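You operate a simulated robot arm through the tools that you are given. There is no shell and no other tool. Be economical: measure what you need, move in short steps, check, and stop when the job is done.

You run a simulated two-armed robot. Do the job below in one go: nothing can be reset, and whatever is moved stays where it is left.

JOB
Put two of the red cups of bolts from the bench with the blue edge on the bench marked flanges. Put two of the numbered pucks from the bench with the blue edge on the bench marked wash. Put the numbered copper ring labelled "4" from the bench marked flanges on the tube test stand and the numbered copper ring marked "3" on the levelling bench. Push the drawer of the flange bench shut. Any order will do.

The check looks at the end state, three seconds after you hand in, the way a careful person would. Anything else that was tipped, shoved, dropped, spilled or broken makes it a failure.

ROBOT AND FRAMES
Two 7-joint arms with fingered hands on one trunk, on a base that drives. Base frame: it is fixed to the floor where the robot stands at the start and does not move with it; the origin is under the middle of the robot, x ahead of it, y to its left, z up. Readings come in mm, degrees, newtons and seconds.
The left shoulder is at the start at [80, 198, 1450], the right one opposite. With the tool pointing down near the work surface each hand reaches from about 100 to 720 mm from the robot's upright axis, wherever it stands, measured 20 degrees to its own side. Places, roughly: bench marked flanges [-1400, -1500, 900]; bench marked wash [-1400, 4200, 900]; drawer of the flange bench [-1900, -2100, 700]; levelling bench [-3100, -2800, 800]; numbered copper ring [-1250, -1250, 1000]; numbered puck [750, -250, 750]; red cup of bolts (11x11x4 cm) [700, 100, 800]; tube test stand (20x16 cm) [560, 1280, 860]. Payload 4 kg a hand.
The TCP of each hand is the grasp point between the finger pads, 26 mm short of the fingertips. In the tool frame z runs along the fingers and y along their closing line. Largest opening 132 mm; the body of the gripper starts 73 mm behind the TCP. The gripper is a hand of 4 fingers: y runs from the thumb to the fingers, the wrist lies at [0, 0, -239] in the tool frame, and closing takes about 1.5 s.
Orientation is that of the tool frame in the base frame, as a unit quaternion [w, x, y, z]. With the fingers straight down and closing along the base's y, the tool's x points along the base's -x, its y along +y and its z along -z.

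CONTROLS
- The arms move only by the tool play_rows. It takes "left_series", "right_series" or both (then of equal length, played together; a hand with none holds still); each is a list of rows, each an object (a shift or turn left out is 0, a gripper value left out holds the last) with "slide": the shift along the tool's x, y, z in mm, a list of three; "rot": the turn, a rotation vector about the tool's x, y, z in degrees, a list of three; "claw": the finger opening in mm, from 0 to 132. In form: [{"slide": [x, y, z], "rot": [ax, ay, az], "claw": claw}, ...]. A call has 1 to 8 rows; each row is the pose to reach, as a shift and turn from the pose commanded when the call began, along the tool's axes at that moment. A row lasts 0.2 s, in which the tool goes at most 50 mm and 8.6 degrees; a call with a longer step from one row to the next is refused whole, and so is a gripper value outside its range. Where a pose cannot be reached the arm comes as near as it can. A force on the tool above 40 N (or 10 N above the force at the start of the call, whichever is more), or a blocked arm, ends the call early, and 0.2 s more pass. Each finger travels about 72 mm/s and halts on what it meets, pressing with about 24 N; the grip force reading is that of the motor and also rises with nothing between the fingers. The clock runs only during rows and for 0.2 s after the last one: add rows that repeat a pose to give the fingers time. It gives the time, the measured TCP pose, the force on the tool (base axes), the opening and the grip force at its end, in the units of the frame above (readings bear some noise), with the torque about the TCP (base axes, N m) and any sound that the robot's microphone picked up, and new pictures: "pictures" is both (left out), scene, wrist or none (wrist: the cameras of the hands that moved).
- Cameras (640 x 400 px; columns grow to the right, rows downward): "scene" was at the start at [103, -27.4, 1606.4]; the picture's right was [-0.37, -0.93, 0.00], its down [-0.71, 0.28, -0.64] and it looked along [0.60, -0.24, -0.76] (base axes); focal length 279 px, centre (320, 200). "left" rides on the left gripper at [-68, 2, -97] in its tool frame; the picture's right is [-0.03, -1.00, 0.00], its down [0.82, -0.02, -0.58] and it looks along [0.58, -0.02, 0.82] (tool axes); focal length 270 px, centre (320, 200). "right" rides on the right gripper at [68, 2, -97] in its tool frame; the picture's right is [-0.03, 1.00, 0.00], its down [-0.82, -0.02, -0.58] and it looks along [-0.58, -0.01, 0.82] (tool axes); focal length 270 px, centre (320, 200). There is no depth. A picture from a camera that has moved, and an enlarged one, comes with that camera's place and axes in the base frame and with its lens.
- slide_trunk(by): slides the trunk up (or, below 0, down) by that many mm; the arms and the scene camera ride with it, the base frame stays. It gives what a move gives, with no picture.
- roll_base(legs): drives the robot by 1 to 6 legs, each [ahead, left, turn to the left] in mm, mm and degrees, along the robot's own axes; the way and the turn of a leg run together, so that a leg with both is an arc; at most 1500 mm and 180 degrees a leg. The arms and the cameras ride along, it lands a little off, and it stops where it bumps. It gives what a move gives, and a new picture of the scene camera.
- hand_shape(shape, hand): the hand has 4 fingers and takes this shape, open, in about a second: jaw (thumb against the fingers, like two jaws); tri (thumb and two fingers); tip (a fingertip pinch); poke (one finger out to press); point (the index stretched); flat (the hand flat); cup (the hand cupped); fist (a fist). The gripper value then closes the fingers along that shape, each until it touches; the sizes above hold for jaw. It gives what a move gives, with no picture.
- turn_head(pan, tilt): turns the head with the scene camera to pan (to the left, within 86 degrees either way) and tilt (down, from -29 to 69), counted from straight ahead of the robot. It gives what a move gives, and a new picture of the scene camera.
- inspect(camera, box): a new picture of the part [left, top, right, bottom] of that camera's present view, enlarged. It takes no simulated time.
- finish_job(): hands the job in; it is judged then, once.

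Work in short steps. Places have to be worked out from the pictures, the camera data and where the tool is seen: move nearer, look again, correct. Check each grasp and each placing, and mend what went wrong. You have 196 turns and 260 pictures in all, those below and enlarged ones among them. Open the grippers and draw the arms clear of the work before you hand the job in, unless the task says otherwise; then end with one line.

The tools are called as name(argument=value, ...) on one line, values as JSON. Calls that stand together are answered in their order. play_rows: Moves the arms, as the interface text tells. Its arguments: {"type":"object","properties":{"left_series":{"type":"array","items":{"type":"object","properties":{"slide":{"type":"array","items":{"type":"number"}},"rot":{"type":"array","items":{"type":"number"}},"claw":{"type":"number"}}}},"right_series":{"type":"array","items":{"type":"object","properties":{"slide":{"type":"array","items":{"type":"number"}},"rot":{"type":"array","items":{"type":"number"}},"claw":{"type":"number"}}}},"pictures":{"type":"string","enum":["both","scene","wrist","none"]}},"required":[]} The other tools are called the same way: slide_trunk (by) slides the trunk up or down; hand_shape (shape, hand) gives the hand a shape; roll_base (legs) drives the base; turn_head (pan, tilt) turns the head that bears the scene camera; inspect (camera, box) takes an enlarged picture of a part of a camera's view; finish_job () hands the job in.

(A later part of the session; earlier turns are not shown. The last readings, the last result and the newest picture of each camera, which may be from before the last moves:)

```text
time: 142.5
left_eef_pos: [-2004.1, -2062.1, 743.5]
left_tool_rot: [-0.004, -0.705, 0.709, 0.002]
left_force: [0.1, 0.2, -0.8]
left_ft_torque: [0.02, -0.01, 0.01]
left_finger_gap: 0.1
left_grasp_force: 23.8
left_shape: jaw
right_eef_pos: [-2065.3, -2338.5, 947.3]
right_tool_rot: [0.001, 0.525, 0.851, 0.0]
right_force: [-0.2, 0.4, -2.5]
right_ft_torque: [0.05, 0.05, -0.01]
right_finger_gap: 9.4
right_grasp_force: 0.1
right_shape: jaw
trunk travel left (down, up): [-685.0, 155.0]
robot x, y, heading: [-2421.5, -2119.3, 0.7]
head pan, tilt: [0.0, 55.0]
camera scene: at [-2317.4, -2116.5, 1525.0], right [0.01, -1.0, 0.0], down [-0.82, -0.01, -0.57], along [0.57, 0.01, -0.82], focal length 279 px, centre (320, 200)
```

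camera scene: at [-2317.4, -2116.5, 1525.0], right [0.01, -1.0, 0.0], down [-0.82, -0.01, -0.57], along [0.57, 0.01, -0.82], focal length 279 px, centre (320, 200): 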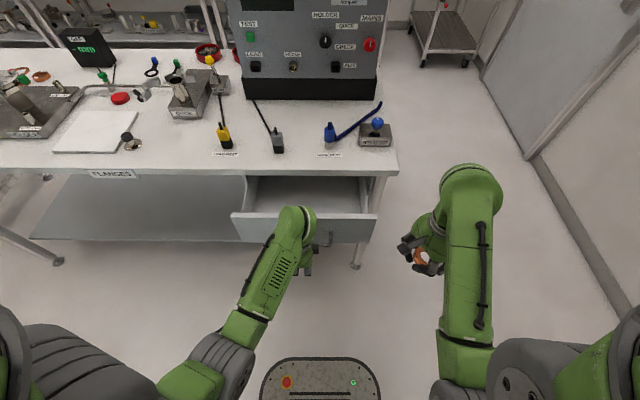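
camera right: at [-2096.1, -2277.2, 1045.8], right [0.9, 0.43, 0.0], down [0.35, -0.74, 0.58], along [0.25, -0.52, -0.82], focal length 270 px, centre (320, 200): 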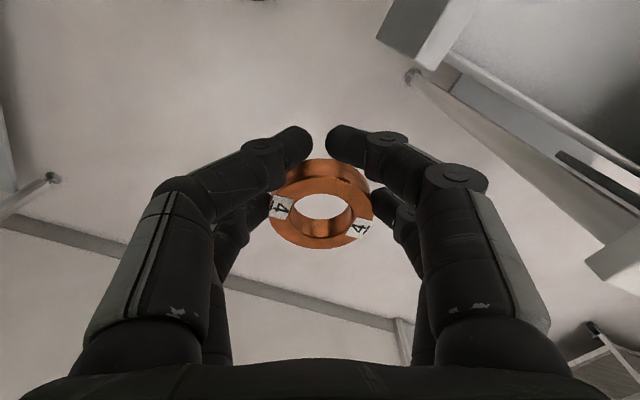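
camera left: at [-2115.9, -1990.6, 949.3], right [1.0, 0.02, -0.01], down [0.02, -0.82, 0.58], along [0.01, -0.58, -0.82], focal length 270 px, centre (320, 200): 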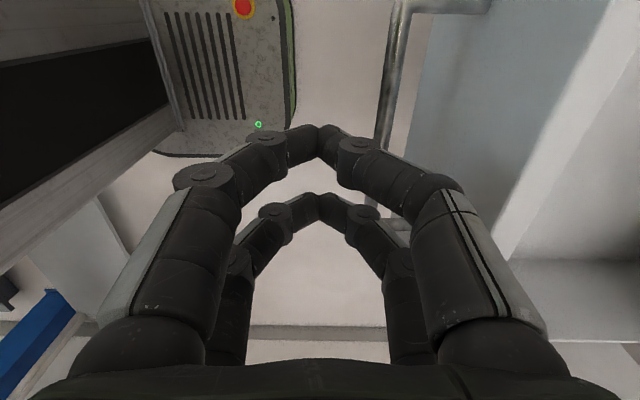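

The drawer is sliding in with hardly any resistance. I'll keep pushing.

play_rows(left_series=[{"slide": [0, -25, 0]}, {"slide": [0, -50, 0]}, {"slide": [0, -75, 0]}, {"slide": [0, -100, 0]}, {"slide": [0, -120, 0]}, {"slide": [0, -135, 0]}], pictures="scene")

```text
time: 143.9
left_eef_pos: [-1870.6, -2062.1, 740.0]
left_tool_rot: [-0.004, -0.705, 0.709, 0.003]
left_force: [-1.4, 0.1, 0.8]
left_ft_torque: [0.01, -0.06, 0.0]
left_finger_gap: 0.2
left_grasp_force: 24.0
left_shape: jaw
right_eef_pos: [-2065.2, -2338.9, 947.3]
right_tool_rot: [0.001, 0.525, 0.851, 0.0]
right_force: [1.0, 0.3, -3.5]
right_ft_torque: [0.06, 0.05, 0.0]
right_finger_gap: 9.5
right_grasp_force: 0.0
right_shape: jaw
trunk travel left (down, up): [-685.0, 155.0]
robot x, y, heading: [-2422.2, -2117.3, 0.7]
head pan, tilt: [0.0, 55.0]
camera scene: at [-2318.1, -2116.3, 1525.1], right [0.01, -1.0, 0.0], down [-0.82, -0.01, -0.57], along [0.57, 0.01, -0.82], focal length 279 px, centre (320, 200)
```

scene: 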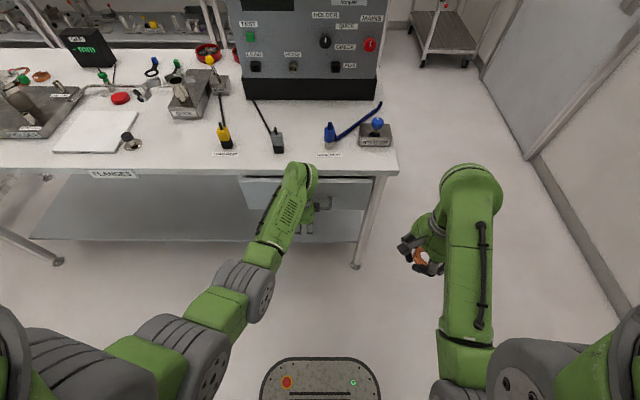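

Nearly shut. I'll push gently in small steps until resistance.

play_rows(left_series=[{"slide": [0, -8, 0]}, {"slide": [0, -16, 0]}, {"slide": [0, -24, 0]}, {"slide": [0, -32, 0]}], pictures="scene")

```text
time: 144.9
left_eef_pos: [-1838.6, -2061.1, 742.2]
left_tool_rot: [-0.001, -0.705, 0.709, 0.002]
left_force: [-1.2, -0.6, 1.4]
left_ft_torque: [0.0, -0.06, 0.06]
left_finger_gap: 0.1
left_grasp_force: 24.3
left_shape: jaw
right_eef_pos: [-2065.7, -2339.9, 947.3]
right_tool_rot: [0.001, 0.525, 0.851, 0.001]
right_force: [-0.4, -0.2, -2.2]
right_ft_torque: [0.06, 0.06, 0.0]
right_finger_gap: 9.3
right_grasp_force: 0.1
right_shape: jaw
trunk travel left (down, up): [-685.0, 155.0]
robot x, y, heading: [-2421.1, -2117.3, 0.6]
head pan, tilt: [0.0, 55.0]
camera scene: at [-2318.5, -2116.5, 1525.2], right [0.01, -1.0, 0.0], down [-0.82, -0.01, -0.57], along [0.57, 0.01, -0.82], focal length 279 px, centre (320, 200)
```

scene: 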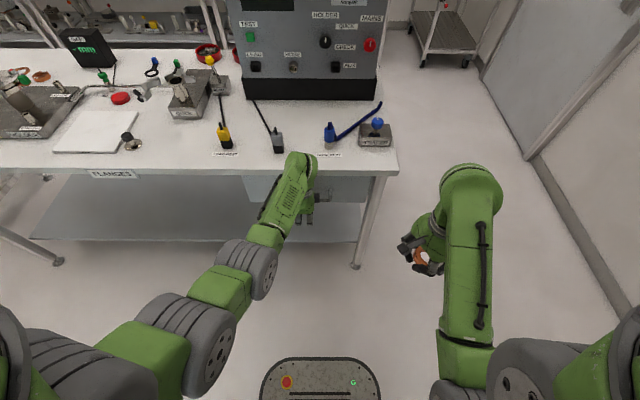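

The gripper body is getting near the tabletop edge, so I'll check how far in the drawer is.

inspect(camera="scene", box=[225, 145, 405, 257])

inspect(camera="left", box=[0, 0, 640, 400])

```text
3.56 times, centred on (315, 201) of scene
camera zoom: at [-2318.5, -2116.5, 1525.2], right [0.01, -1.0, 0.0], down [-0.82, -0.01, -0.57], along [0.57, 0.01, -0.82], focal length 992 px, centre (338, 196)
```

zoom: 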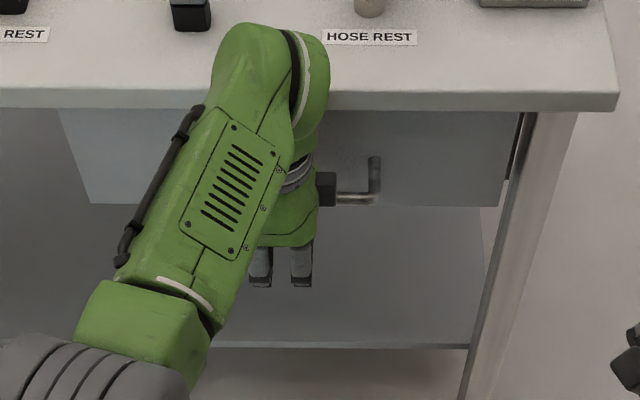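

```text
1.00 times, centred on (320, 200) of left
camera zoom: at [-1839.5, -1993.3, 840.1], right [1.0, 0.02, -0.01], down [0.02, -0.82, 0.58], along [0.01, -0.58, -0.82], focal length 270 px, centre (320, 200)
```

zoom: 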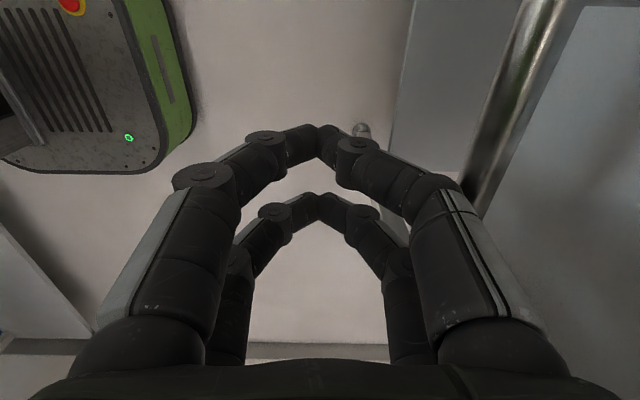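

The handle is now at about x=-1778. To finish without hitting the tabletop edge, I'll back off, tilt the fingers 32° forward, and push again.

play_rows(left_series=[{"slide": [0, 15, 0], "rot": [8, 0, 0]}, {"slide": [0, 30, 0], "rot": [16, 0, 0]}, {"slide": [0, 40, 0], "rot": [24, 0, 0]}, {"slide": [0, 40, 0], "rot": [32, 0, 0]}, {"slide": [0, 25, 0], "rot": [32, 0, 0]}, {"slide": [0, 10, 0], "rot": [32, 0, 0]}, {"slide": [0, -5, 0], "rot": [32, 0, 0]}], pictures="both")

```text
time: 146.5
left_eef_pos: [-1834.4, -2061.8, 741.2]
left_tool_rot: [0.192, -0.679, 0.682, -0.193]
left_force: [0.2, 0.0, 0.7]
left_ft_torque: [0.03, 0.0, -0.02]
left_finger_gap: 0.0
left_grasp_force: 24.1
left_shape: jaw
right_eef_pos: [-2066.1, -2338.7, 948.3]
right_tool_rot: [0.0, 0.525, 0.851, 0.001]
right_force: [0.4, -0.3, -2.4]
right_ft_torque: [0.03, 0.04, 0.0]
right_finger_gap: 9.2
right_grasp_force: 0.0
right_shape: jaw
trunk travel left (down, up): [-685.0, 155.0]
robot x, y, heading: [-2421.2, -2117.5, 0.6]
head pan, tilt: [0.0, 55.0]
camera scene: at [-2318.5, -2116.3, 1525.1], right [0.01, -1.0, 0.0], down [-0.82, -0.01, -0.57], along [0.57, 0.01, -0.82], focal length 279 px, centre (320, 200)
camera left: at [-1886.2, -1993.0, 824.0], right [0.85, 0.02, 0.52], down [-0.29, -0.81, 0.5], along [0.44, -0.58, -0.69], focal length 270 px, centre (320, 200)
```

scene: 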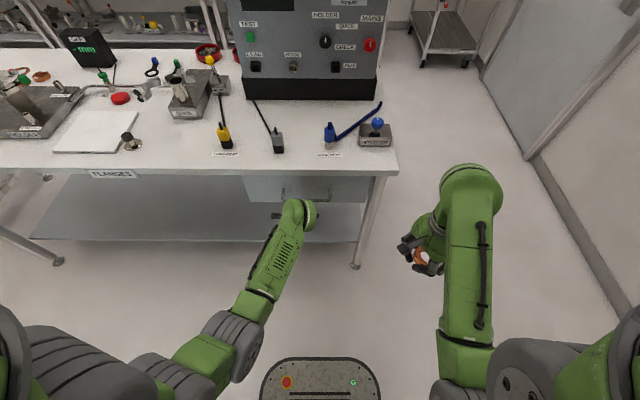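
left: 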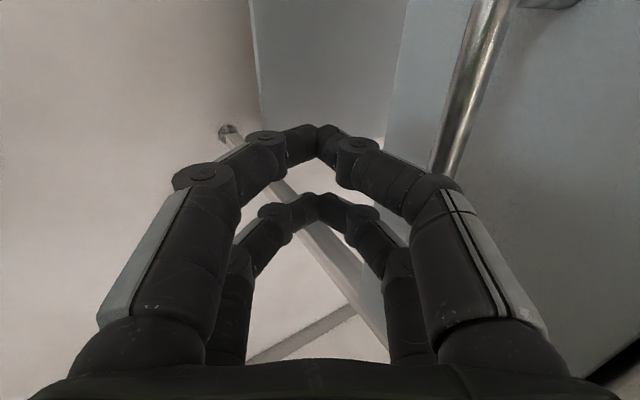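

Tilted and clear of the tabletop edge. I'll push forward along base +x in 10 mm steps.

play_rows(left_series=[{"slide": [0, -8.5, 5.3]}, {"slide": [0, -17, 10.6]}, {"slide": [0, -25.5, 15.9]}, {"slide": [0, -34, 21.2]}, {"slide": [0, -42.5, 26.5]}, {"slide": [0, -51, 31.8]}], pictures="scene")

```text
time: 147.7
left_eef_pos: [-1798.6, -2062.9, 737.5]
left_tool_rot: [0.185, -0.681, 0.683, -0.188]
left_force: [-44.7, -0.6, 22.1]
left_ft_torque: [0.31, -1.76, 0.44]
left_finger_gap: 0.0
left_grasp_force: 23.8
left_shape: jaw
right_eef_pos: [-2070.7, -2338.6, 949.0]
right_tool_rot: [0.003, 0.525, 0.851, 0.002]
right_force: [1.3, -0.3, -2.9]
right_ft_torque: [0.06, 0.04, 0.0]
right_finger_gap: 9.5
right_grasp_force: 0.1
right_shape: jaw
trunk travel left (down, up): [-685.0, 155.0]
robot x, y, heading: [-2426.3, -2117.0, 0.4]
head pan, tilt: [0.0, 55.0]
stopped in row 6 (left hand): the force on the tool passed its limit (the readings are from after the stop); the commanded pose is now the measured one
camera scene: at [-2326.5, -2116.6, 1525.9], right [0.01, -1.0, 0.0], down [-0.82, -0.01, -0.58], along [0.58, 0.01, -0.82], focal length 279 px, centre (320, 200)
```

scene: 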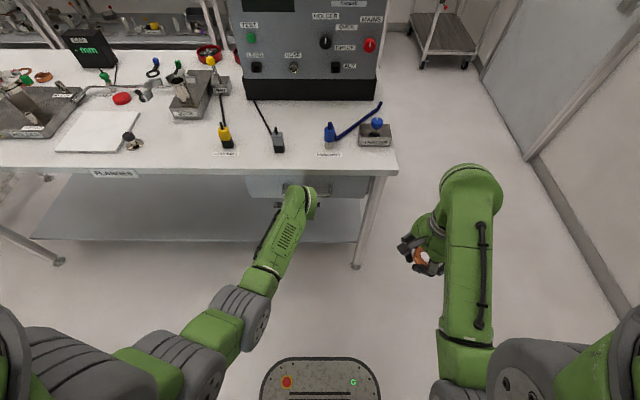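

A firm 45 N stop suggests the drawer is fully shut. I'll back the hand off, return it to vertical, and look.

play_rows(left_series=[{"slide": [0, 25, -15]}, {"slide": [0, 60, -38], "rot": [-8, 0, 0]}, {"slide": [0, 95, -60], "rot": [-16, 0, 0]}, {"slide": [0, 130, -82], "rot": [-24, 0, 0]}, {"slide": [0, 160, -100], "rot": [-31, 0, 0]}, {"slide": [0, 190, -120], "rot": [-31, 0, 0]}], pictures="wrist")

inspect(camera="scene", box=[225, 145, 405, 257])

```text
time: 149.1
left_eef_pos: [-2017.7, -2058.1, 744.9]
left_tool_rot: [-0.001, -0.705, 0.709, 0.0]
left_force: [0.0, -0.1, 0.1]
left_ft_torque: [-0.03, 0.02, -0.04]
left_finger_gap: 0.0
left_grasp_force: 24.4
left_shape: jaw
right_eef_pos: [-2067.5, -2337.3, 947.8]
right_tool_rot: [0.002, 0.525, 0.851, 0.001]
right_force: [0.7, 0.0, -2.6]
right_ft_torque: [0.03, 0.0, 0.03]
right_finger_gap: 9.2
right_grasp_force: 0.1
right_shape: jaw
trunk travel left (down, up): [-685.0, 155.0]
robot x, y, heading: [-2424.6, -2121.4, 0.9]
head pan, tilt: [0.0, 55.0]
camera left: at [-2018.9, -1988.8, 842.9], right [1.0, 0.02, 0.0], down [0.02, -0.82, 0.58], along [0.01, -0.58, -0.82], focal length 270 px, centre (320, 200)
```

left: 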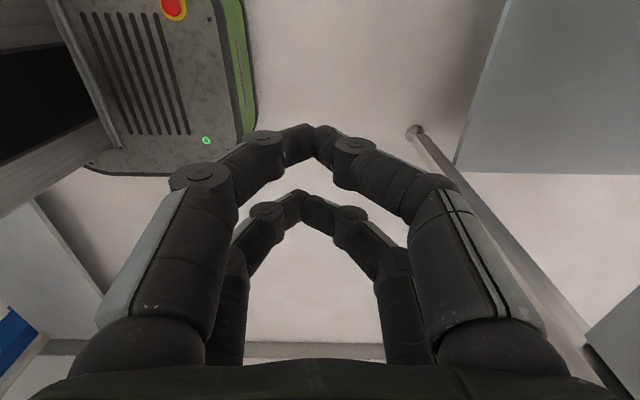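

```text
3.56 times, centred on (315, 201) of scene
camera zoom: at [-2321.8, -2115.9, 1525.3], right [0.01, -1.0, 0.0], down [-0.82, -0.01, -0.57], along [0.57, 0.01, -0.82], focal length 992 px, centre (338, 196)
```

zoom: 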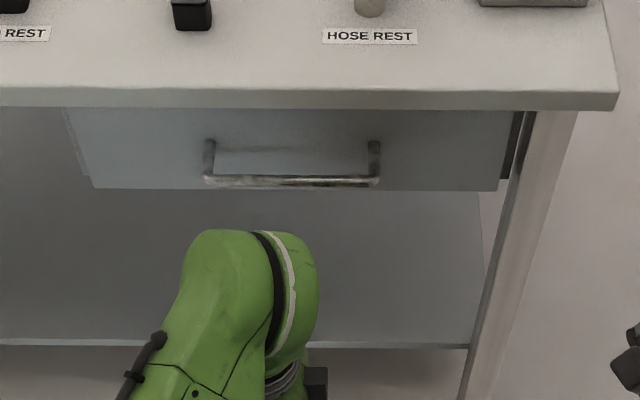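

The drawer is shut flush under the top. Next is ring 4 to the tube test stand, so I'll raise the left hand and drive back round the bench end with heading 0.

play_rows(left_series=[{"slide": [0, 0, -40], "claw": 40}, {"slide": [0, 0, -80], "claw": 80}, {"slide": [0, 0, -120], "claw": 80}, {"slide": [0, 0, -150], "claw": 80}], pictures="none")

roll_base(legs=[[0, 0, -0.9], [0, -790, 0], [1030, 0, 0], [1030, 0, 0]])

```text
time: 150.1
left_eef_pos: [-2014.7, -2059.4, 893.7]
left_tool_rot: [-0.001, -0.705, 0.709, 0.002]
left_force: [-0.1, 0.6, 0.2]
left_ft_torque: [-0.02, 0.0, -0.01]
left_finger_gap: 79.4
left_grasp_force: 0.1
left_shape: jaw
right_eef_pos: [-2067.3, -2339.8, 947.4]
right_tool_rot: [0.0, 0.525, 0.851, 0.001]
right_force: [1.1, -0.1, -2.5]
right_ft_torque: [0.04, 0.02, -0.01]
right_finger_gap: 9.3
right_grasp_force: 0.1
right_shape: jaw
trunk travel left (down, up): [-685.0, 155.0]
robot x, y, heading: [-2422.6, -2119.7, 0.8]
head pan, tilt: [0.0, 55.0]
```

```text
time: 164.4
left_eef_pos: [14.7, -2875.0, 894.0]
left_tool_rot: [-0.002, -0.696, 0.718, 0.001]
left_force: [0.2, 0.1, 0.8]
left_ft_torque: [-0.03, 0.01, 0.03]
left_finger_gap: 79.5
left_grasp_force: 0.1
left_shape: jaw
right_eef_pos: [-45.1, -3152.9, 947.8]
right_tool_rot: [0.0, 0.536, 0.844, 0.001]
right_force: [-0.1, -0.6, -1.6]
right_ft_torque: [0.03, 0.01, -0.01]
right_finger_gap: 9.7
right_grasp_force: 0.0
right_shape: jaw
trunk travel left (down, up): [-685.0, 155.0]
robot x, y, heading: [-394.3, -2923.3, -1.0]
head pan, tilt: [0.0, 55.0]
camera scene: at [-292.2, -2925.0, 1525.2], right [-0.01, -1.0, 0.0], down [-0.82, 0.01, -0.57], along [0.57, -0.01, -0.82], focal length 279 px, centre (320, 200)
```

scene: 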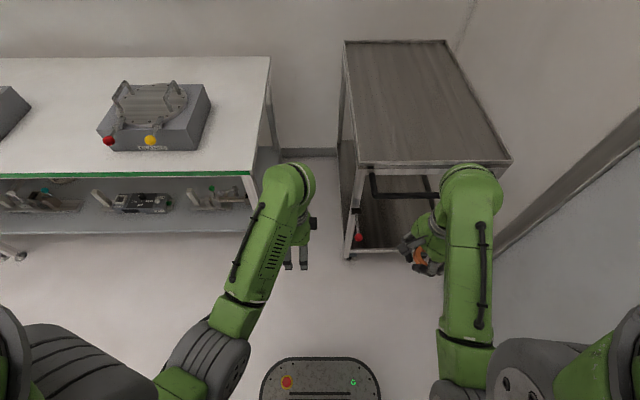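

The aisle is clear. I'll drive left along it to the test stand near y=1280.

roll_base(legs=[[0, 0, 1], [0, 1400, 0], [0, 1400, 0], [0, 1200, 0]])

turn_head(pan=15, tilt=40)

```text
time: 184.2
left_eef_pos: [34.6, 1161.1, 893.6]
left_tool_rot: [-0.001, -0.69, 0.724, 0.001]
left_force: [0.7, -0.2, 0.1]
left_ft_torque: [-0.01, 0.02, 0.0]
left_finger_gap: 79.3
left_grasp_force: 0.0
left_shape: jaw
right_eef_pos: [-28.4, 882.6, 948.2]
right_tool_rot: [0.0, 0.543, 0.84, 0.001]
right_force: [-0.1, -0.2, -2.9]
right_ft_torque: [0.07, 0.05, 0.0]
right_finger_gap: 9.5
right_grasp_force: 0.0
right_shape: jaw
trunk travel left (down, up): [-685.0, 155.0]
robot x, y, heading: [-378.6, 1119.8, -1.8]
head pan, tilt: [0.0, 55.0]
camera scene: at [-272.4, 1115.5, 1525.1], right [-0.03, -1.0, 0.0], down [-0.82, 0.03, -0.57], along [0.57, -0.02, -0.82], focal length 279 px, centre (320, 200)
```

scene: 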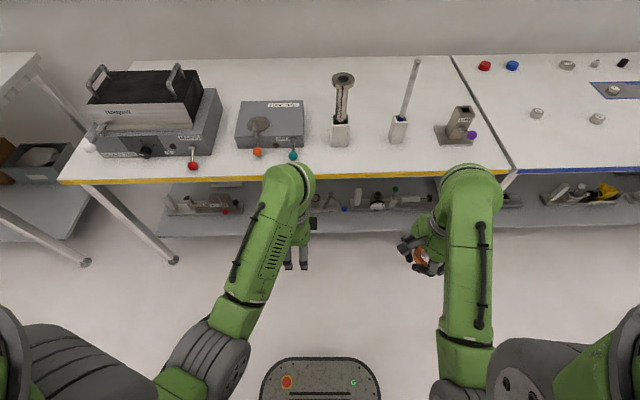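

```text
time: 184.9
left_eef_pos: [34.8, 1160.8, 893.2]
left_tool_rot: [-0.002, -0.69, 0.724, 0.001]
left_force: [-0.7, 0.3, -0.5]
left_ft_torque: [0.0, 0.01, -0.03]
left_finger_gap: 79.7
left_grasp_force: 0.0
left_shape: jaw
right_eef_pos: [-29.6, 882.9, 947.8]
right_tool_rot: [0.001, 0.544, 0.839, 0.0]
right_force: [-0.1, 0.7, -2.9]
right_ft_torque: [0.06, -0.01, 0.01]
right_finger_gap: 8.9
right_grasp_force: 0.1
right_shape: jaw
trunk travel left (down, up): [-685.0, 155.0]
robot x, y, heading: [-374.5, 1118.0, -1.8]
head pan, tilt: [15.0, 40.0]
camera scene: at [-261.7, 1138.2, 1545.8], right [0.23, -0.97, 0.0], down [-0.63, -0.15, -0.77], along [0.75, 0.17, -0.64], focal length 279 px, centre (320, 200)
```

scene: 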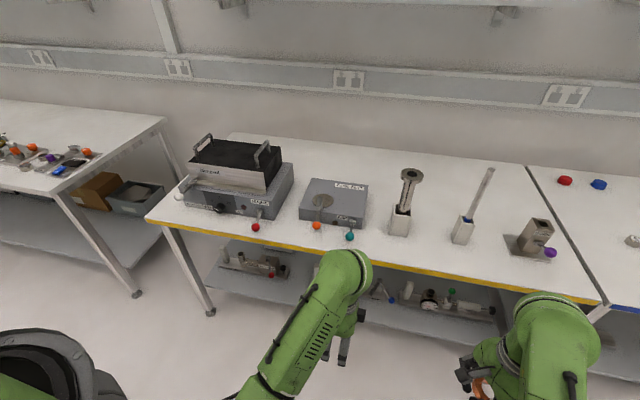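

Several devices sit on this bench, so I'll read their labels to find the "tube test stand".

inspect(camera="scene", box=[170, 120, 380, 250])

inspect(camera="scene", box=[290, 165, 380, 245])

inspect(camera="scene", box=[370, 150, 570, 270])

```text
3.05 times, centred on (275, 185) of scene
camera zoom: at [-261.7, 1138.2, 1545.8], right [0.23, -0.97, 0.0], down [-0.63, -0.15, -0.77], along [0.75, 0.17, -0.64], focal length 850 px, centre (457, 246)
```

zoom: 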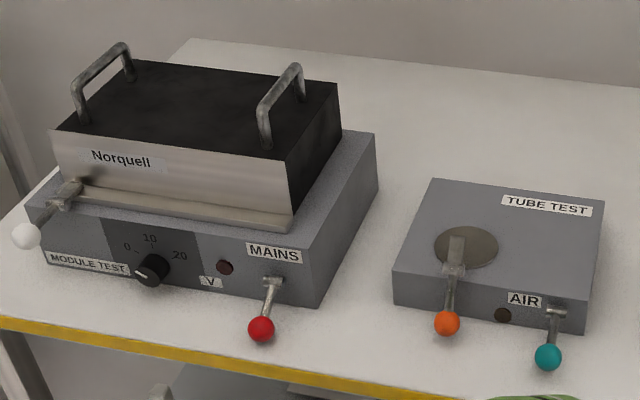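

```text
5.00 times, centred on (335, 205) of scene
camera zoom: at [-261.7, 1138.2, 1545.8], right [0.23, -0.97, 0.0], down [-0.63, -0.15, -0.77], along [0.75, 0.17, -0.64], focal length 1395 px, centre (245, 175)
```

zoom: 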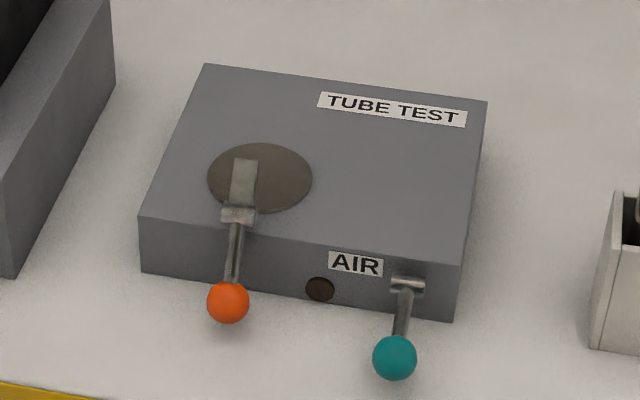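

```text
3.20 times, centred on (470, 210) of scene
camera zoom: at [-261.7, 1138.2, 1545.8], right [0.23, -0.97, 0.0], down [-0.63, -0.15, -0.77], along [0.75, 0.17, -0.64], focal length 893 px, centre (-160, 168)
```

zoom: 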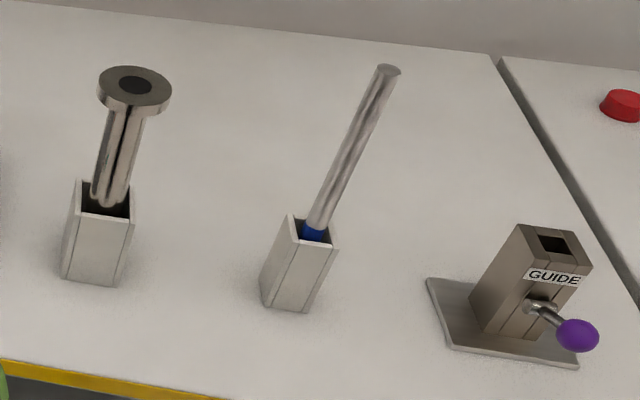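

The "TUBE TEST" box is the stand, with its top at about z≈865, spanning x≈480–680 and y≈1150–1385. The disc and lever are on its left part, so ring 4 goes on the clear right part near (560,1203). I'll raise the trunk 80 mm and move in.

slide_trunk(by=80)

roll_base(legs=[[0, 0, 1.8], [0, 210, 0], [340, 0, 0]])

turn_head(pan=-5, tilt=55)

```text
time: 186.1
left_eef_pos: [35.6, 1160.5, 973.2]
left_tool_rot: [-0.002, -0.69, 0.723, 0.001]
left_force: [-0.2, -0.7, 0.0]
left_ft_torque: [0.0, -0.01, 0.0]
left_finger_gap: 79.5
left_grasp_force: 0.0
left_shape: jaw
right_eef_pos: [-30.3, 882.0, 1027.9]
right_tool_rot: [0.001, 0.543, 0.84, 0.001]
right_force: [-1.3, -0.2, -2.7]
right_ft_torque: [0.05, 0.03, 0.01]
right_finger_gap: 9.6
right_grasp_force: 0.0
right_shape: jaw
trunk travel left (down, up): [-765.0, 75.0]
robot x, y, heading: [-374.5, 1120.4, -1.7]
head pan, tilt: [15.0, 40.0]
```

```text
time: 190.0
left_eef_pos: [376.1, 1397.9, 973.9]
left_tool_rot: [0.001, -0.704, 0.71, 0.0]
left_force: [0.3, 0.4, -0.7]
left_ft_torque: [0.03, 0.0, 0.01]
left_finger_gap: 79.5
left_grasp_force: 0.1
left_shape: jaw
right_eef_pos: [323.7, 1119.6, 1028.2]
right_tool_rot: [0.001, 0.525, 0.851, 0.001]
right_force: [0.3, 0.6, -2.3]
right_ft_torque: [0.03, 0.03, 0.03]
right_finger_gap: 9.4
right_grasp_force: 0.2
right_shape: jaw
trunk travel left (down, up): [-765.0, 75.0]
robot x, y, heading: [-29.1, 1338.7, 0.5]
head pan, tilt: [15.0, 40.0]
camera scene: at [80.1, 1362.7, 1626.1], right [0.27, -0.96, 0.0], down [-0.62, -0.17, -0.77], along [0.74, 0.21, -0.64], focal length 279 px, centre (320, 200)
```

scene: 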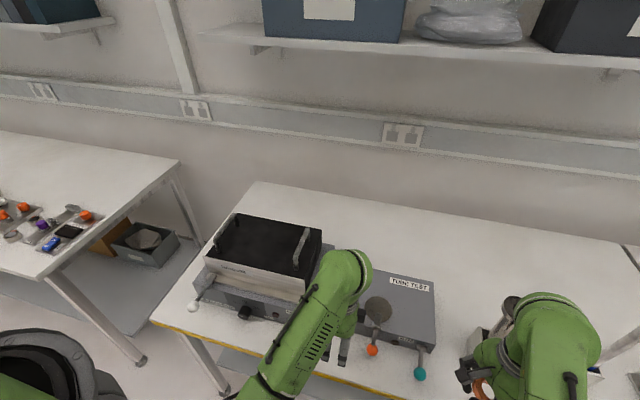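

```text
time: 190.8
left_eef_pos: [380.0, 1397.4, 974.2]
left_tool_rot: [-0.001, -0.705, 0.709, 0.0]
left_force: [0.7, -0.7, -1.4]
left_ft_torque: [0.02, -0.03, 0.01]
left_finger_gap: 79.6
left_grasp_force: 0.0
left_shape: jaw
right_eef_pos: [326.0, 1116.9, 1026.7]
right_tool_rot: [0.001, 0.526, 0.851, 0.0]
right_force: [-0.1, 0.5, -2.1]
right_ft_torque: [0.0, 0.02, -0.01]
right_finger_gap: 9.2
right_grasp_force: 0.0
right_shape: jaw
trunk travel left (down, up): [-765.0, 75.0]
robot x, y, heading: [-32.1, 1337.5, 0.4]
head pan, tilt: [-5.0, 55.0]
camera scene: at [74.7, 1334.6, 1605.1], right [-0.08, -1.0, 0.0], down [-0.82, 0.06, -0.57], along [0.57, -0.04, -0.82], focal length 279 px, centre (320, 200)
```

scene: 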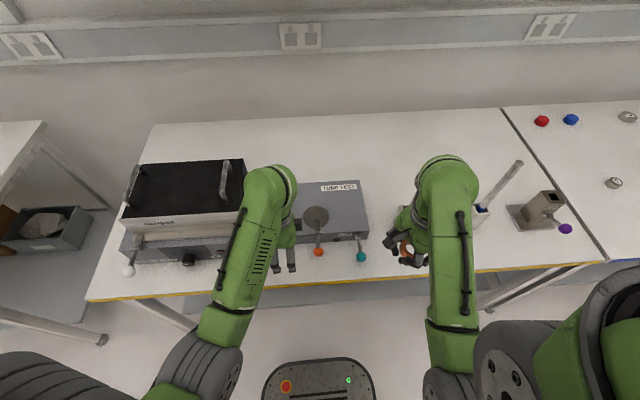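

The stand is seen again at x 464–666 with its right edge at y≈1158, and the disc is at (535,1312). I'll carry ring 4 over to TCP (558,1225) at the current height.

play_rows(right_series=[{"slide": [0, 40, 0]}, {"slide": [-2, 80, 0]}, {"slide": [-3, 120, 0]}, {"slide": [-4, 160, 0]}, {"slide": [-6, 200, 0]}, {"slide": [-7, 230, 10]}, {"slide": [-7, 256, 30]}, {"slide": [-7, 256, 50]}], pictures="both")

```text
time: 192.7
left_eef_pos: [378.2, 1397.3, 973.2]
left_tool_rot: [-0.001, -0.705, 0.71, 0.001]
left_force: [0.0, 0.5, -0.4]
left_ft_torque: [-0.05, 0.0, 0.01]
left_finger_gap: 79.8
left_grasp_force: 0.1
left_shape: jaw
right_eef_pos: [558.7, 1224.1, 976.6]
right_tool_rot: [0.001, 0.525, 0.851, 0.001]
right_force: [-0.5, 1.5, -2.8]
right_ft_torque: [0.03, 0.01, 0.0]
right_finger_gap: 9.3
right_grasp_force: 0.0
right_shape: jaw
trunk travel left (down, up): [-765.0, 75.0]
robot x, y, heading: [-30.3, 1338.1, 0.3]
head pan, tilt: [-5.0, 55.0]
camera scene: at [74.1, 1334.4, 1605.1], right [-0.08, -1.0, 0.0], down [-0.82, 0.06, -0.57], along [0.57, -0.04, -0.82], focal length 279 px, centre (320, 200)
camera right: at [528.4, 1286.0, 1074.9], right [0.91, 0.42, 0.0], down [0.35, -0.74, 0.58], along [0.25, -0.52, -0.82], focal length 270 px, centre (320, 200)
```

scene: 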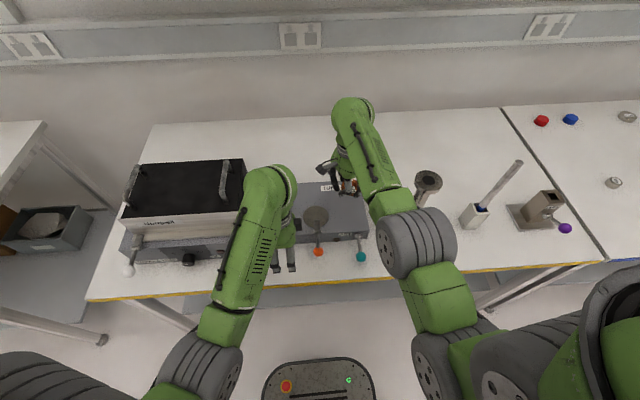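
right: 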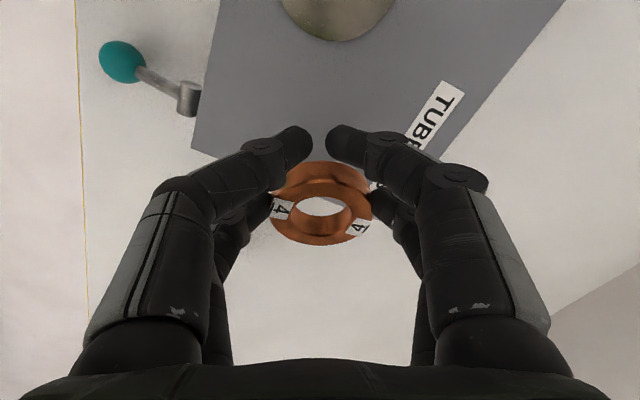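

The ring sits over the clear right part of the stand, about (566,1210). I'll lower to near the top surface.

play_rows(right_series=[{"slide": [0, 0, 20]}, {"slide": [0, 0, 40]}, {"slide": [0, 0, 60]}, {"slide": [0, 0, 72]}, {"slide": [0, 0, 72]}], pictures="both")

```text
time: 193.8
left_eef_pos: [379.2, 1397.2, 974.0]
left_tool_rot: [-0.002, -0.704, 0.71, 0.001]
left_force: [-0.8, 0.7, 0.5]
left_ft_torque: [0.01, 0.02, 0.05]
left_finger_gap: 79.5
left_grasp_force: 0.1
left_shape: jaw
right_eef_pos: [557.6, 1226.1, 905.0]
right_tool_rot: [0.0, 0.525, 0.851, 0.002]
right_force: [0.3, -0.6, -2.5]
right_ft_torque: [0.03, -0.01, -0.05]
right_finger_gap: 9.2
right_grasp_force: 0.0
right_shape: jaw
trunk travel left (down, up): [-765.0, 75.0]
robot x, y, heading: [-30.7, 1336.4, 0.7]
head pan, tilt: [-5.0, 55.0]
camera scene: at [74.0, 1334.7, 1605.1], right [-0.08, -1.0, 0.0], down [-0.82, 0.06, -0.57], along [0.57, -0.04, -0.82], focal length 279 px, centre (320, 200)
camera right: at [528.0, 1286.6, 1004.1], right [0.91, 0.42, 0.0], down [0.35, -0.74, 0.58], along [0.25, -0.52, -0.82], focal length 270 px, centre (320, 200)
```

scene: 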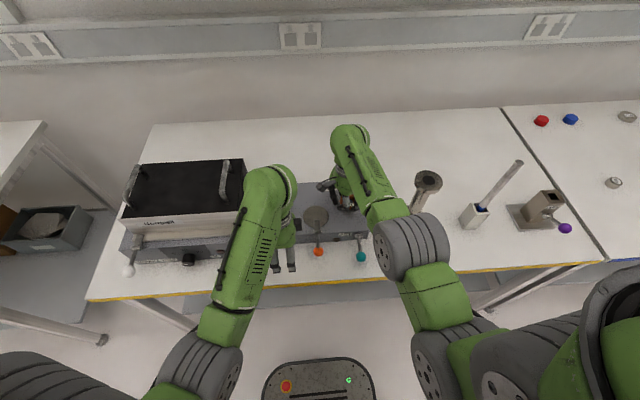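
right: 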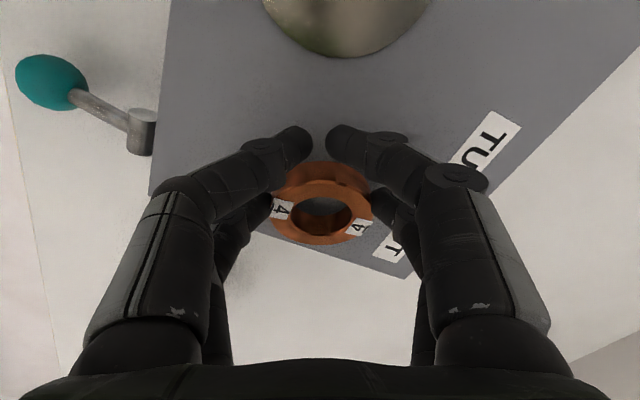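

Now over the stand. I'll shift 8 mm inward and lower in small steps until touch.

play_rows(right_series=[{"slide": [7, 3.6, 3]}, {"slide": [7, 3.6, 6]}, {"slide": [7, 3.6, 9]}, {"slide": [7, 3.6, 9]}], pictures="none")

```text
time: 194.8
left_eef_pos: [378.2, 1398.8, 972.6]
left_tool_rot: [-0.002, -0.705, 0.71, 0.001]
left_force: [0.0, 0.3, 0.1]
left_ft_torque: [0.03, -0.01, 0.02]
left_finger_gap: 79.5
left_grasp_force: 0.0
left_shape: jaw
right_eef_pos: [559.9, 1234.0, 898.5]
right_tool_rot: [0.001, 0.525, 0.851, 0.0]
right_force: [-0.6, 0.6, -1.0]
right_ft_torque: [0.0, 0.01, -0.04]
right_finger_gap: 9.2
right_grasp_force: 0.2
right_shape: jaw
trunk travel left (down, up): [-765.0, 75.0]
robot x, y, heading: [-27.4, 1341.8, 0.4]
head pan, tilt: [-5.0, 55.0]
```

play_rows(right_series=[{"slide": [0, 0, 2]}, {"slide": [0, 0, 4]}, {"slide": [0, 0, 4]}], pictures="none")

```text
time: 195.7
left_eef_pos: [379.2, 1398.5, 973.7]
left_tool_rot: [-0.002, -0.705, 0.71, 0.001]
left_force: [0.6, -0.3, -0.4]
left_ft_torque: [-0.01, -0.02, 0.0]
left_finger_gap: 79.6
left_grasp_force: 0.1
left_shape: jaw
right_eef_pos: [557.4, 1234.2, 893.9]
right_tool_rot: [0.001, 0.526, 0.851, 0.001]
right_force: [-0.6, 0.7, 0.5]
right_ft_torque: [-0.03, -0.02, 0.01]
right_finger_gap: 9.3
right_grasp_force: 0.1
right_shape: jaw
trunk travel left (down, up): [-765.0, 75.0]
robot x, y, heading: [-31.3, 1337.0, 0.7]
head pan, tilt: [-5.0, 55.0]
```

The ring is resting on the stand (force went from -2.5 to +0.5 N). I'll open and lift.

play_rows(right_series=[{"claw": 75}, {"claw": 75}, {"claw": 75}, {"claw": 75}, {"slide": [0, 0, -15], "claw": 75}, {"slide": [0, 0, -45], "claw": 75}, {"slide": [0, 0, -80], "claw": 75}, {"slide": [0, 0, -110], "claw": 75}], pictures="both")

```text
time: 197.4
left_eef_pos: [379.2, 1398.9, 973.7]
left_tool_rot: [-0.001, -0.704, 0.71, 0.001]
left_force: [0.3, 0.4, 0.1]
left_ft_torque: [0.01, 0.01, -0.04]
left_finger_gap: 79.3
left_grasp_force: 0.0
left_shape: jaw
right_eef_pos: [556.6, 1234.3, 1003.4]
right_tool_rot: [0.0, 0.526, 0.851, -0.001]
right_force: [0.1, 0.4, -0.5]
right_ft_torque: [-0.01, 0.0, -0.03]
right_finger_gap: 74.5
right_grasp_force: 0.2
right_shape: jaw
trunk travel left (down, up): [-765.0, 75.0]
robot x, y, heading: [-31.5, 1339.4, 0.6]
head pan, tilt: [-5.0, 55.0]
camera scene: at [73.2, 1335.1, 1605.1], right [-0.08, -1.0, 0.0], down [-0.82, 0.06, -0.57], along [0.57, -0.04, -0.82], focal length 279 px, centre (320, 200)
camera right: at [526.7, 1295.5, 1101.7], right [0.91, 0.42, 0.0], down [0.35, -0.74, 0.58], along [0.25, -0.52, -0.82], focal length 270 px, centre (320, 200)
```

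scene: 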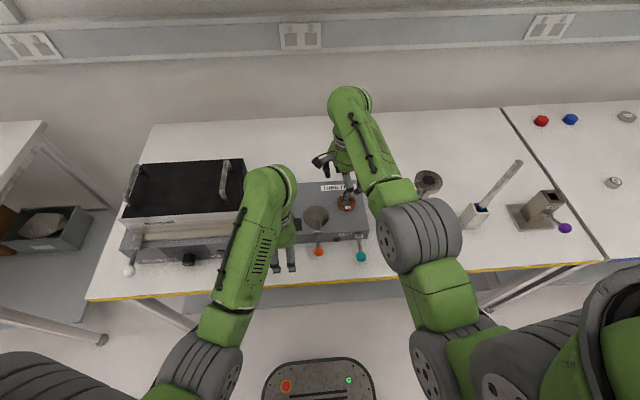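
right: 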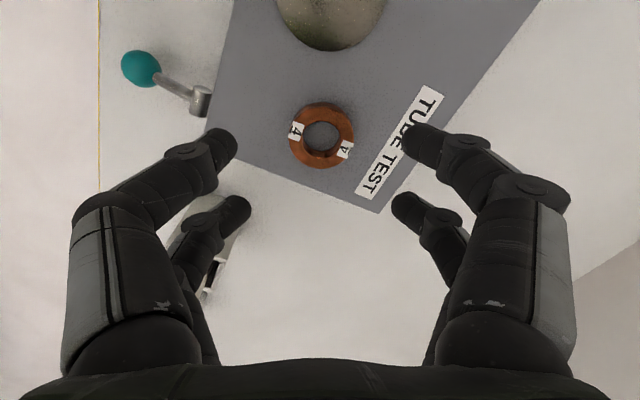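

Ring 4 lies flat on the stand. Now I'll retract the right arm along the way it came, then back the base up.

play_rows(right_series=[{"slide": [0, -40, 0]}, {"slide": [0, -80, 0]}, {"slide": [2, -120, 0]}, {"slide": [4, -160, 0]}, {"slide": [6, -200, 0]}, {"slide": [7, -240, 0]}], pictures="none")

roll_base(legs=[[-280, 0, -0.5], [0, -1200, 0]])

turn_head(pan=0, tilt=50)

```text
time: 198.8
left_eef_pos: [377.1, 1398.3, 972.9]
left_tool_rot: [-0.002, -0.704, 0.71, 0.0]
left_force: [0.2, 0.0, 0.5]
left_ft_torque: [-0.02, 0.01, -0.03]
left_finger_gap: 79.5
left_grasp_force: 0.0
left_shape: jaw
right_eef_pos: [339.6, 1132.8, 999.6]
right_tool_rot: [0.002, 0.525, 0.851, 0.001]
right_force: [-0.5, -1.0, 0.5]
right_ft_torque: [0.0, -0.01, 0.02]
right_finger_gap: 74.7
right_grasp_force: 0.1
right_shape: jaw
trunk travel left (down, up): [-765.0, 75.0]
robot x, y, heading: [-29.3, 1338.5, 0.5]
head pan, tilt: [-5.0, 55.0]
```

```text
time: 206.6
left_eef_pos: [76.0, 151.3, 973.7]
left_tool_rot: [-0.002, -0.691, 0.723, 0.0]
left_force: [0.5, 0.7, -0.3]
left_ft_torque: [-0.03, -0.05, -0.01]
left_finger_gap: 79.7
left_grasp_force: 0.0
left_shape: jaw
right_eef_pos: [27.4, -112.5, 1001.0]
right_tool_rot: [0.002, 0.541, 0.841, 0.0]
right_force: [-1.1, 0.6, 0.2]
right_ft_torque: [0.0, -0.02, 0.0]
right_finger_gap: 74.7
right_grasp_force: 0.0
right_shape: jaw
trunk travel left (down, up): [-765.0, 75.0]
robot x, y, heading: [-332.6, 107.4, -1.9]
head pan, tilt: [-5.0, 55.0]
camera scene: at [-231.7, 100.9, 1605.2], right [-0.12, -0.99, 0.0], down [-0.81, 0.09, -0.57], along [0.57, -0.07, -0.82], focal length 279 px, centre (320, 200)
```

scene: 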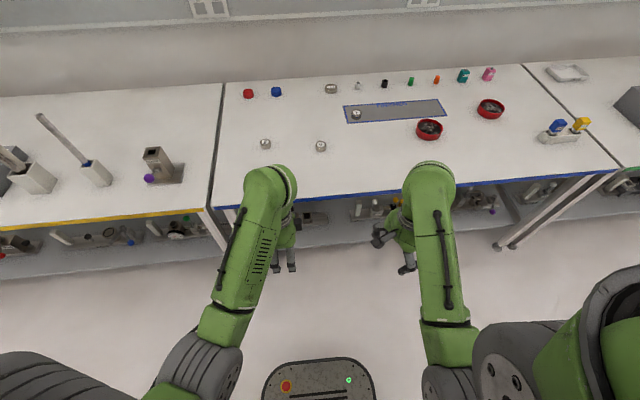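

```text
time: 207.3
left_eef_pos: [75.9, 152.6, 973.0]
left_tool_rot: [-0.002, -0.69, 0.724, 0.001]
left_force: [0.2, 0.0, -0.6]
left_ft_torque: [0.03, -0.02, 0.02]
left_finger_gap: 79.7
left_grasp_force: 0.0
left_shape: jaw
right_eef_pos: [27.2, -114.3, 999.2]
right_tool_rot: [0.001, 0.542, 0.84, 0.001]
right_force: [-0.1, 0.0, 0.1]
right_ft_torque: [0.0, 0.02, -0.03]
right_finger_gap: 74.9
right_grasp_force: 0.1
right_shape: jaw
trunk travel left (down, up): [-765.0, 75.0]
robot x, y, heading: [-336.2, 105.2, -1.7]
head pan, tilt: [0.0, 50.0]
camera scene: at [-226.4, 106.3, 1611.6], right [-0.03, -1.0, 0.0], down [-0.77, 0.02, -0.64], along [0.64, -0.02, -0.77], focal length 279 px, centre (320, 200)
```

scene: 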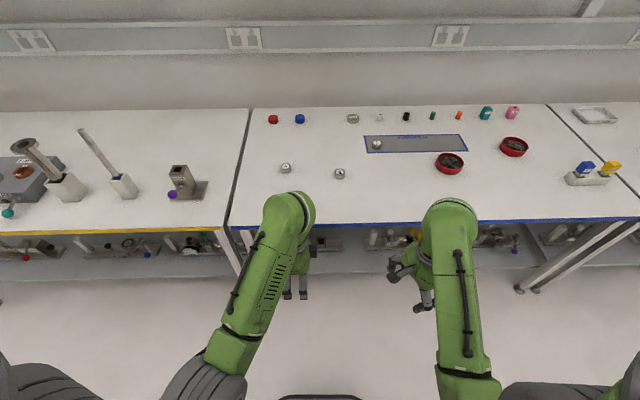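

Pucks 5 and 6 are at about (605,220) and (565,2). I'll move forward to within reach of both.

roll_base(legs=[[0, 0, 1.7], [350, 0, 0]])

play_rows(left_series=[{"slide": [0, -35, 0]}, {"slide": [0, -70, 0]}, {"slide": [0, -105, 0]}, {"slide": [0, -135, 0]}], right_series=[{"slide": [20, 30, 0]}, {"slide": [35, 65, 0]}, {"slide": [50, 105, 0]}, {"slide": [55, 140, 0]}], pictures="both")

```text
time: 209.9
left_eef_pos: [421.2, 162.6, 974.0]
left_tool_rot: [0.0, -0.701, 0.714, 0.0]
left_force: [-0.8, -0.6, 0.4]
left_ft_torque: [0.0, 0.01, -0.01]
left_finger_gap: 79.6
left_grasp_force: 0.0
left_shape: jaw
right_eef_pos: [381.5, -103.0, 1001.5]
right_tool_rot: [0.001, 0.53, 0.848, 0.001]
right_force: [-0.9, 0.4, 1.0]
right_ft_torque: [0.02, 0.0, -0.01]
right_finger_gap: 74.6
right_grasp_force: 0.1
right_shape: jaw
trunk travel left (down, up): [-765.0, 75.0]
robot x, y, heading: [15.6, 109.0, 0.1]
head pan, tilt: [0.0, 50.0]
camera scene: at [118.9, 108.9, 1611.9], right [0.0, -1.0, 0.0], down [-0.76, 0.0, -0.64], along [0.64, 0.0, -0.76], focal length 279 px, centre (320, 200)
```

scene: 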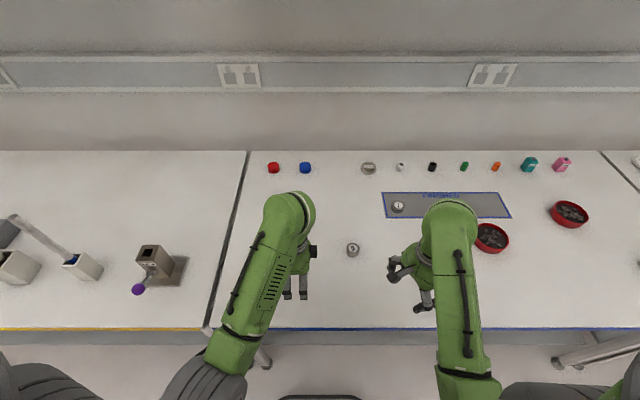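

```text
time: 210.9
left_eef_pos: [559.9, 160.3, 970.7]
left_tool_rot: [-0.002, -0.701, 0.713, 0.0]
left_force: [-0.4, 0.3, 0.5]
left_ft_torque: [0.02, 0.01, -0.03]
left_finger_gap: 79.4
left_grasp_force: 0.1
left_shape: jaw
right_eef_pos: [487.3, 8.3, 997.3]
right_tool_rot: [0.0, 0.53, 0.848, -0.001]
right_force: [-0.4, -0.1, -1.0]
right_ft_torque: [0.01, 0.01, 0.01]
right_finger_gap: 74.7
right_grasp_force: 0.1
right_shape: jaw
trunk travel left (down, up): [-765.0, 75.0]
robot x, y, heading: [13.1, 107.0, 0.0]
head pan, tilt: [0.0, 50.0]
camera scene: at [126.5, 109.6, 1611.4], right [0.0, -1.0, 0.0], down [-0.77, 0.0, -0.64], along [0.64, 0.0, -0.77], focal length 279 px, centre (320, 200)
camera right: at [457.1, 70.5, 1095.2], right [0.91, 0.41, 0.0], down [0.34, -0.74, 0.58], along [0.24, -0.53, -0.82], focal length 270 px, centre (320, 200)
camera left: at [559.8, 229.8, 1068.3], right [1.0, 0.01, -0.01], down [0.01, -0.82, 0.58], along [0.0, -0.58, -0.82], focal length 270 px, centre (320, 200)
```

scene: 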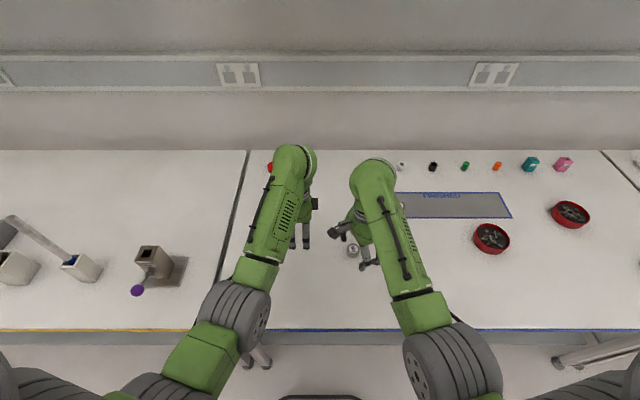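
right: 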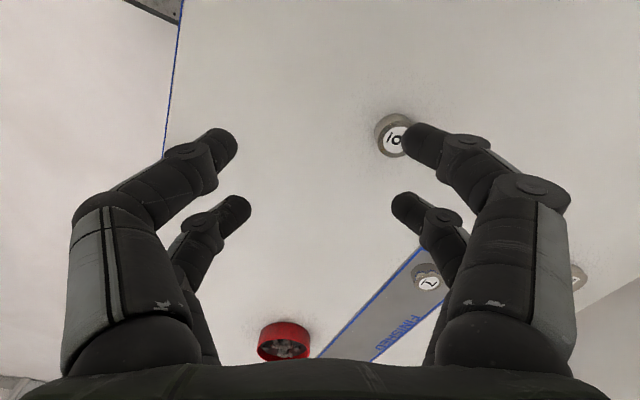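
left: 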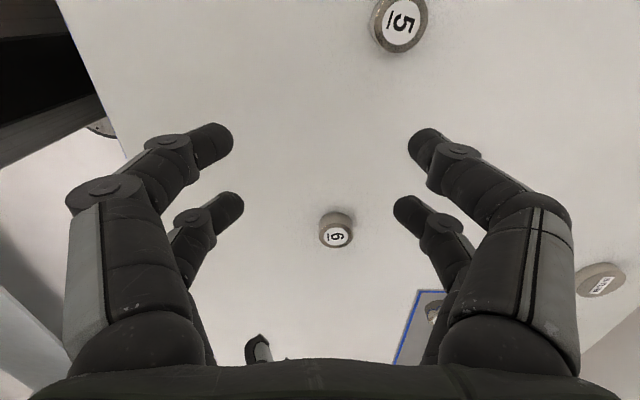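

Refined positions are puck 5 ≈ (617,223) and puck 6 ≈ (572,7), both about 42 mm across. I'll move both hands above them and lower part way.

play_rows(left_series=[{"slide": [-22, -19, 0], "claw": 80}, {"slide": [-44, -38, 10], "claw": 80}, {"slide": [-64, -56, 30], "claw": 80}, {"slide": [-64, -56, 55], "claw": 80}, {"slide": [-64, -56, 75], "claw": 80}, {"slide": [-64, -56, 75], "claw": 80}], right_series=[{"slide": [-13, 25, 0], "claw": 80}, {"slide": [-26, 50, 10], "claw": 80}, {"slide": [-39, 75, 30], "claw": 80}, {"slide": [-39, 75, 60], "claw": 80}, {"slide": [-39, 75, 90], "claw": 80}, {"slide": [-39, 75, 100], "claw": 80}], pictures="wrist")

```text
time: 212.3
left_eef_pos: [613.3, 225.4, 897.6]
left_tool_rot: [-0.003, -0.701, 0.713, 0.001]
left_force: [0.7, -0.4, -0.3]
left_ft_torque: [0.01, 0.03, -0.01]
left_finger_gap: 79.5
left_grasp_force: 0.2
left_shape: jaw
right_eef_pos: [568.3, 4.9, 898.4]
right_tool_rot: [0.001, 0.529, 0.848, 0.0]
right_force: [-1.2, 0.7, 0.7]
right_ft_torque: [-0.01, 0.0, 0.0]
right_finger_gap: 79.6
right_grasp_force: 0.0
right_shape: jaw
trunk travel left (down, up): [-765.0, 75.0]
robot x, y, heading: [12.4, 110.8, 0.2]
head pan, tilt: [0.0, 50.0]
camera right: at [538.9, 68.0, 997.1], right [0.91, 0.42, 0.0], down [0.34, -0.74, 0.58], along [0.24, -0.53, -0.82], focal length 270 px, centre (320, 200)
camera left: at [613.1, 293.5, 996.0], right [1.0, 0.01, 0.0], down [0.01, -0.82, 0.58], along [0.0, -0.58, -0.82], focal length 270 px, centre (320, 200)
```

right: 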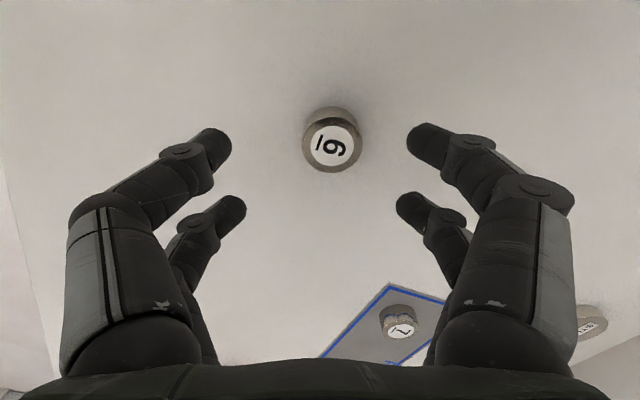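
left: 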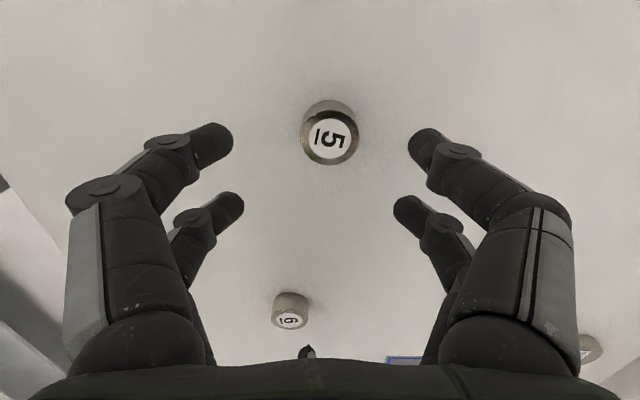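

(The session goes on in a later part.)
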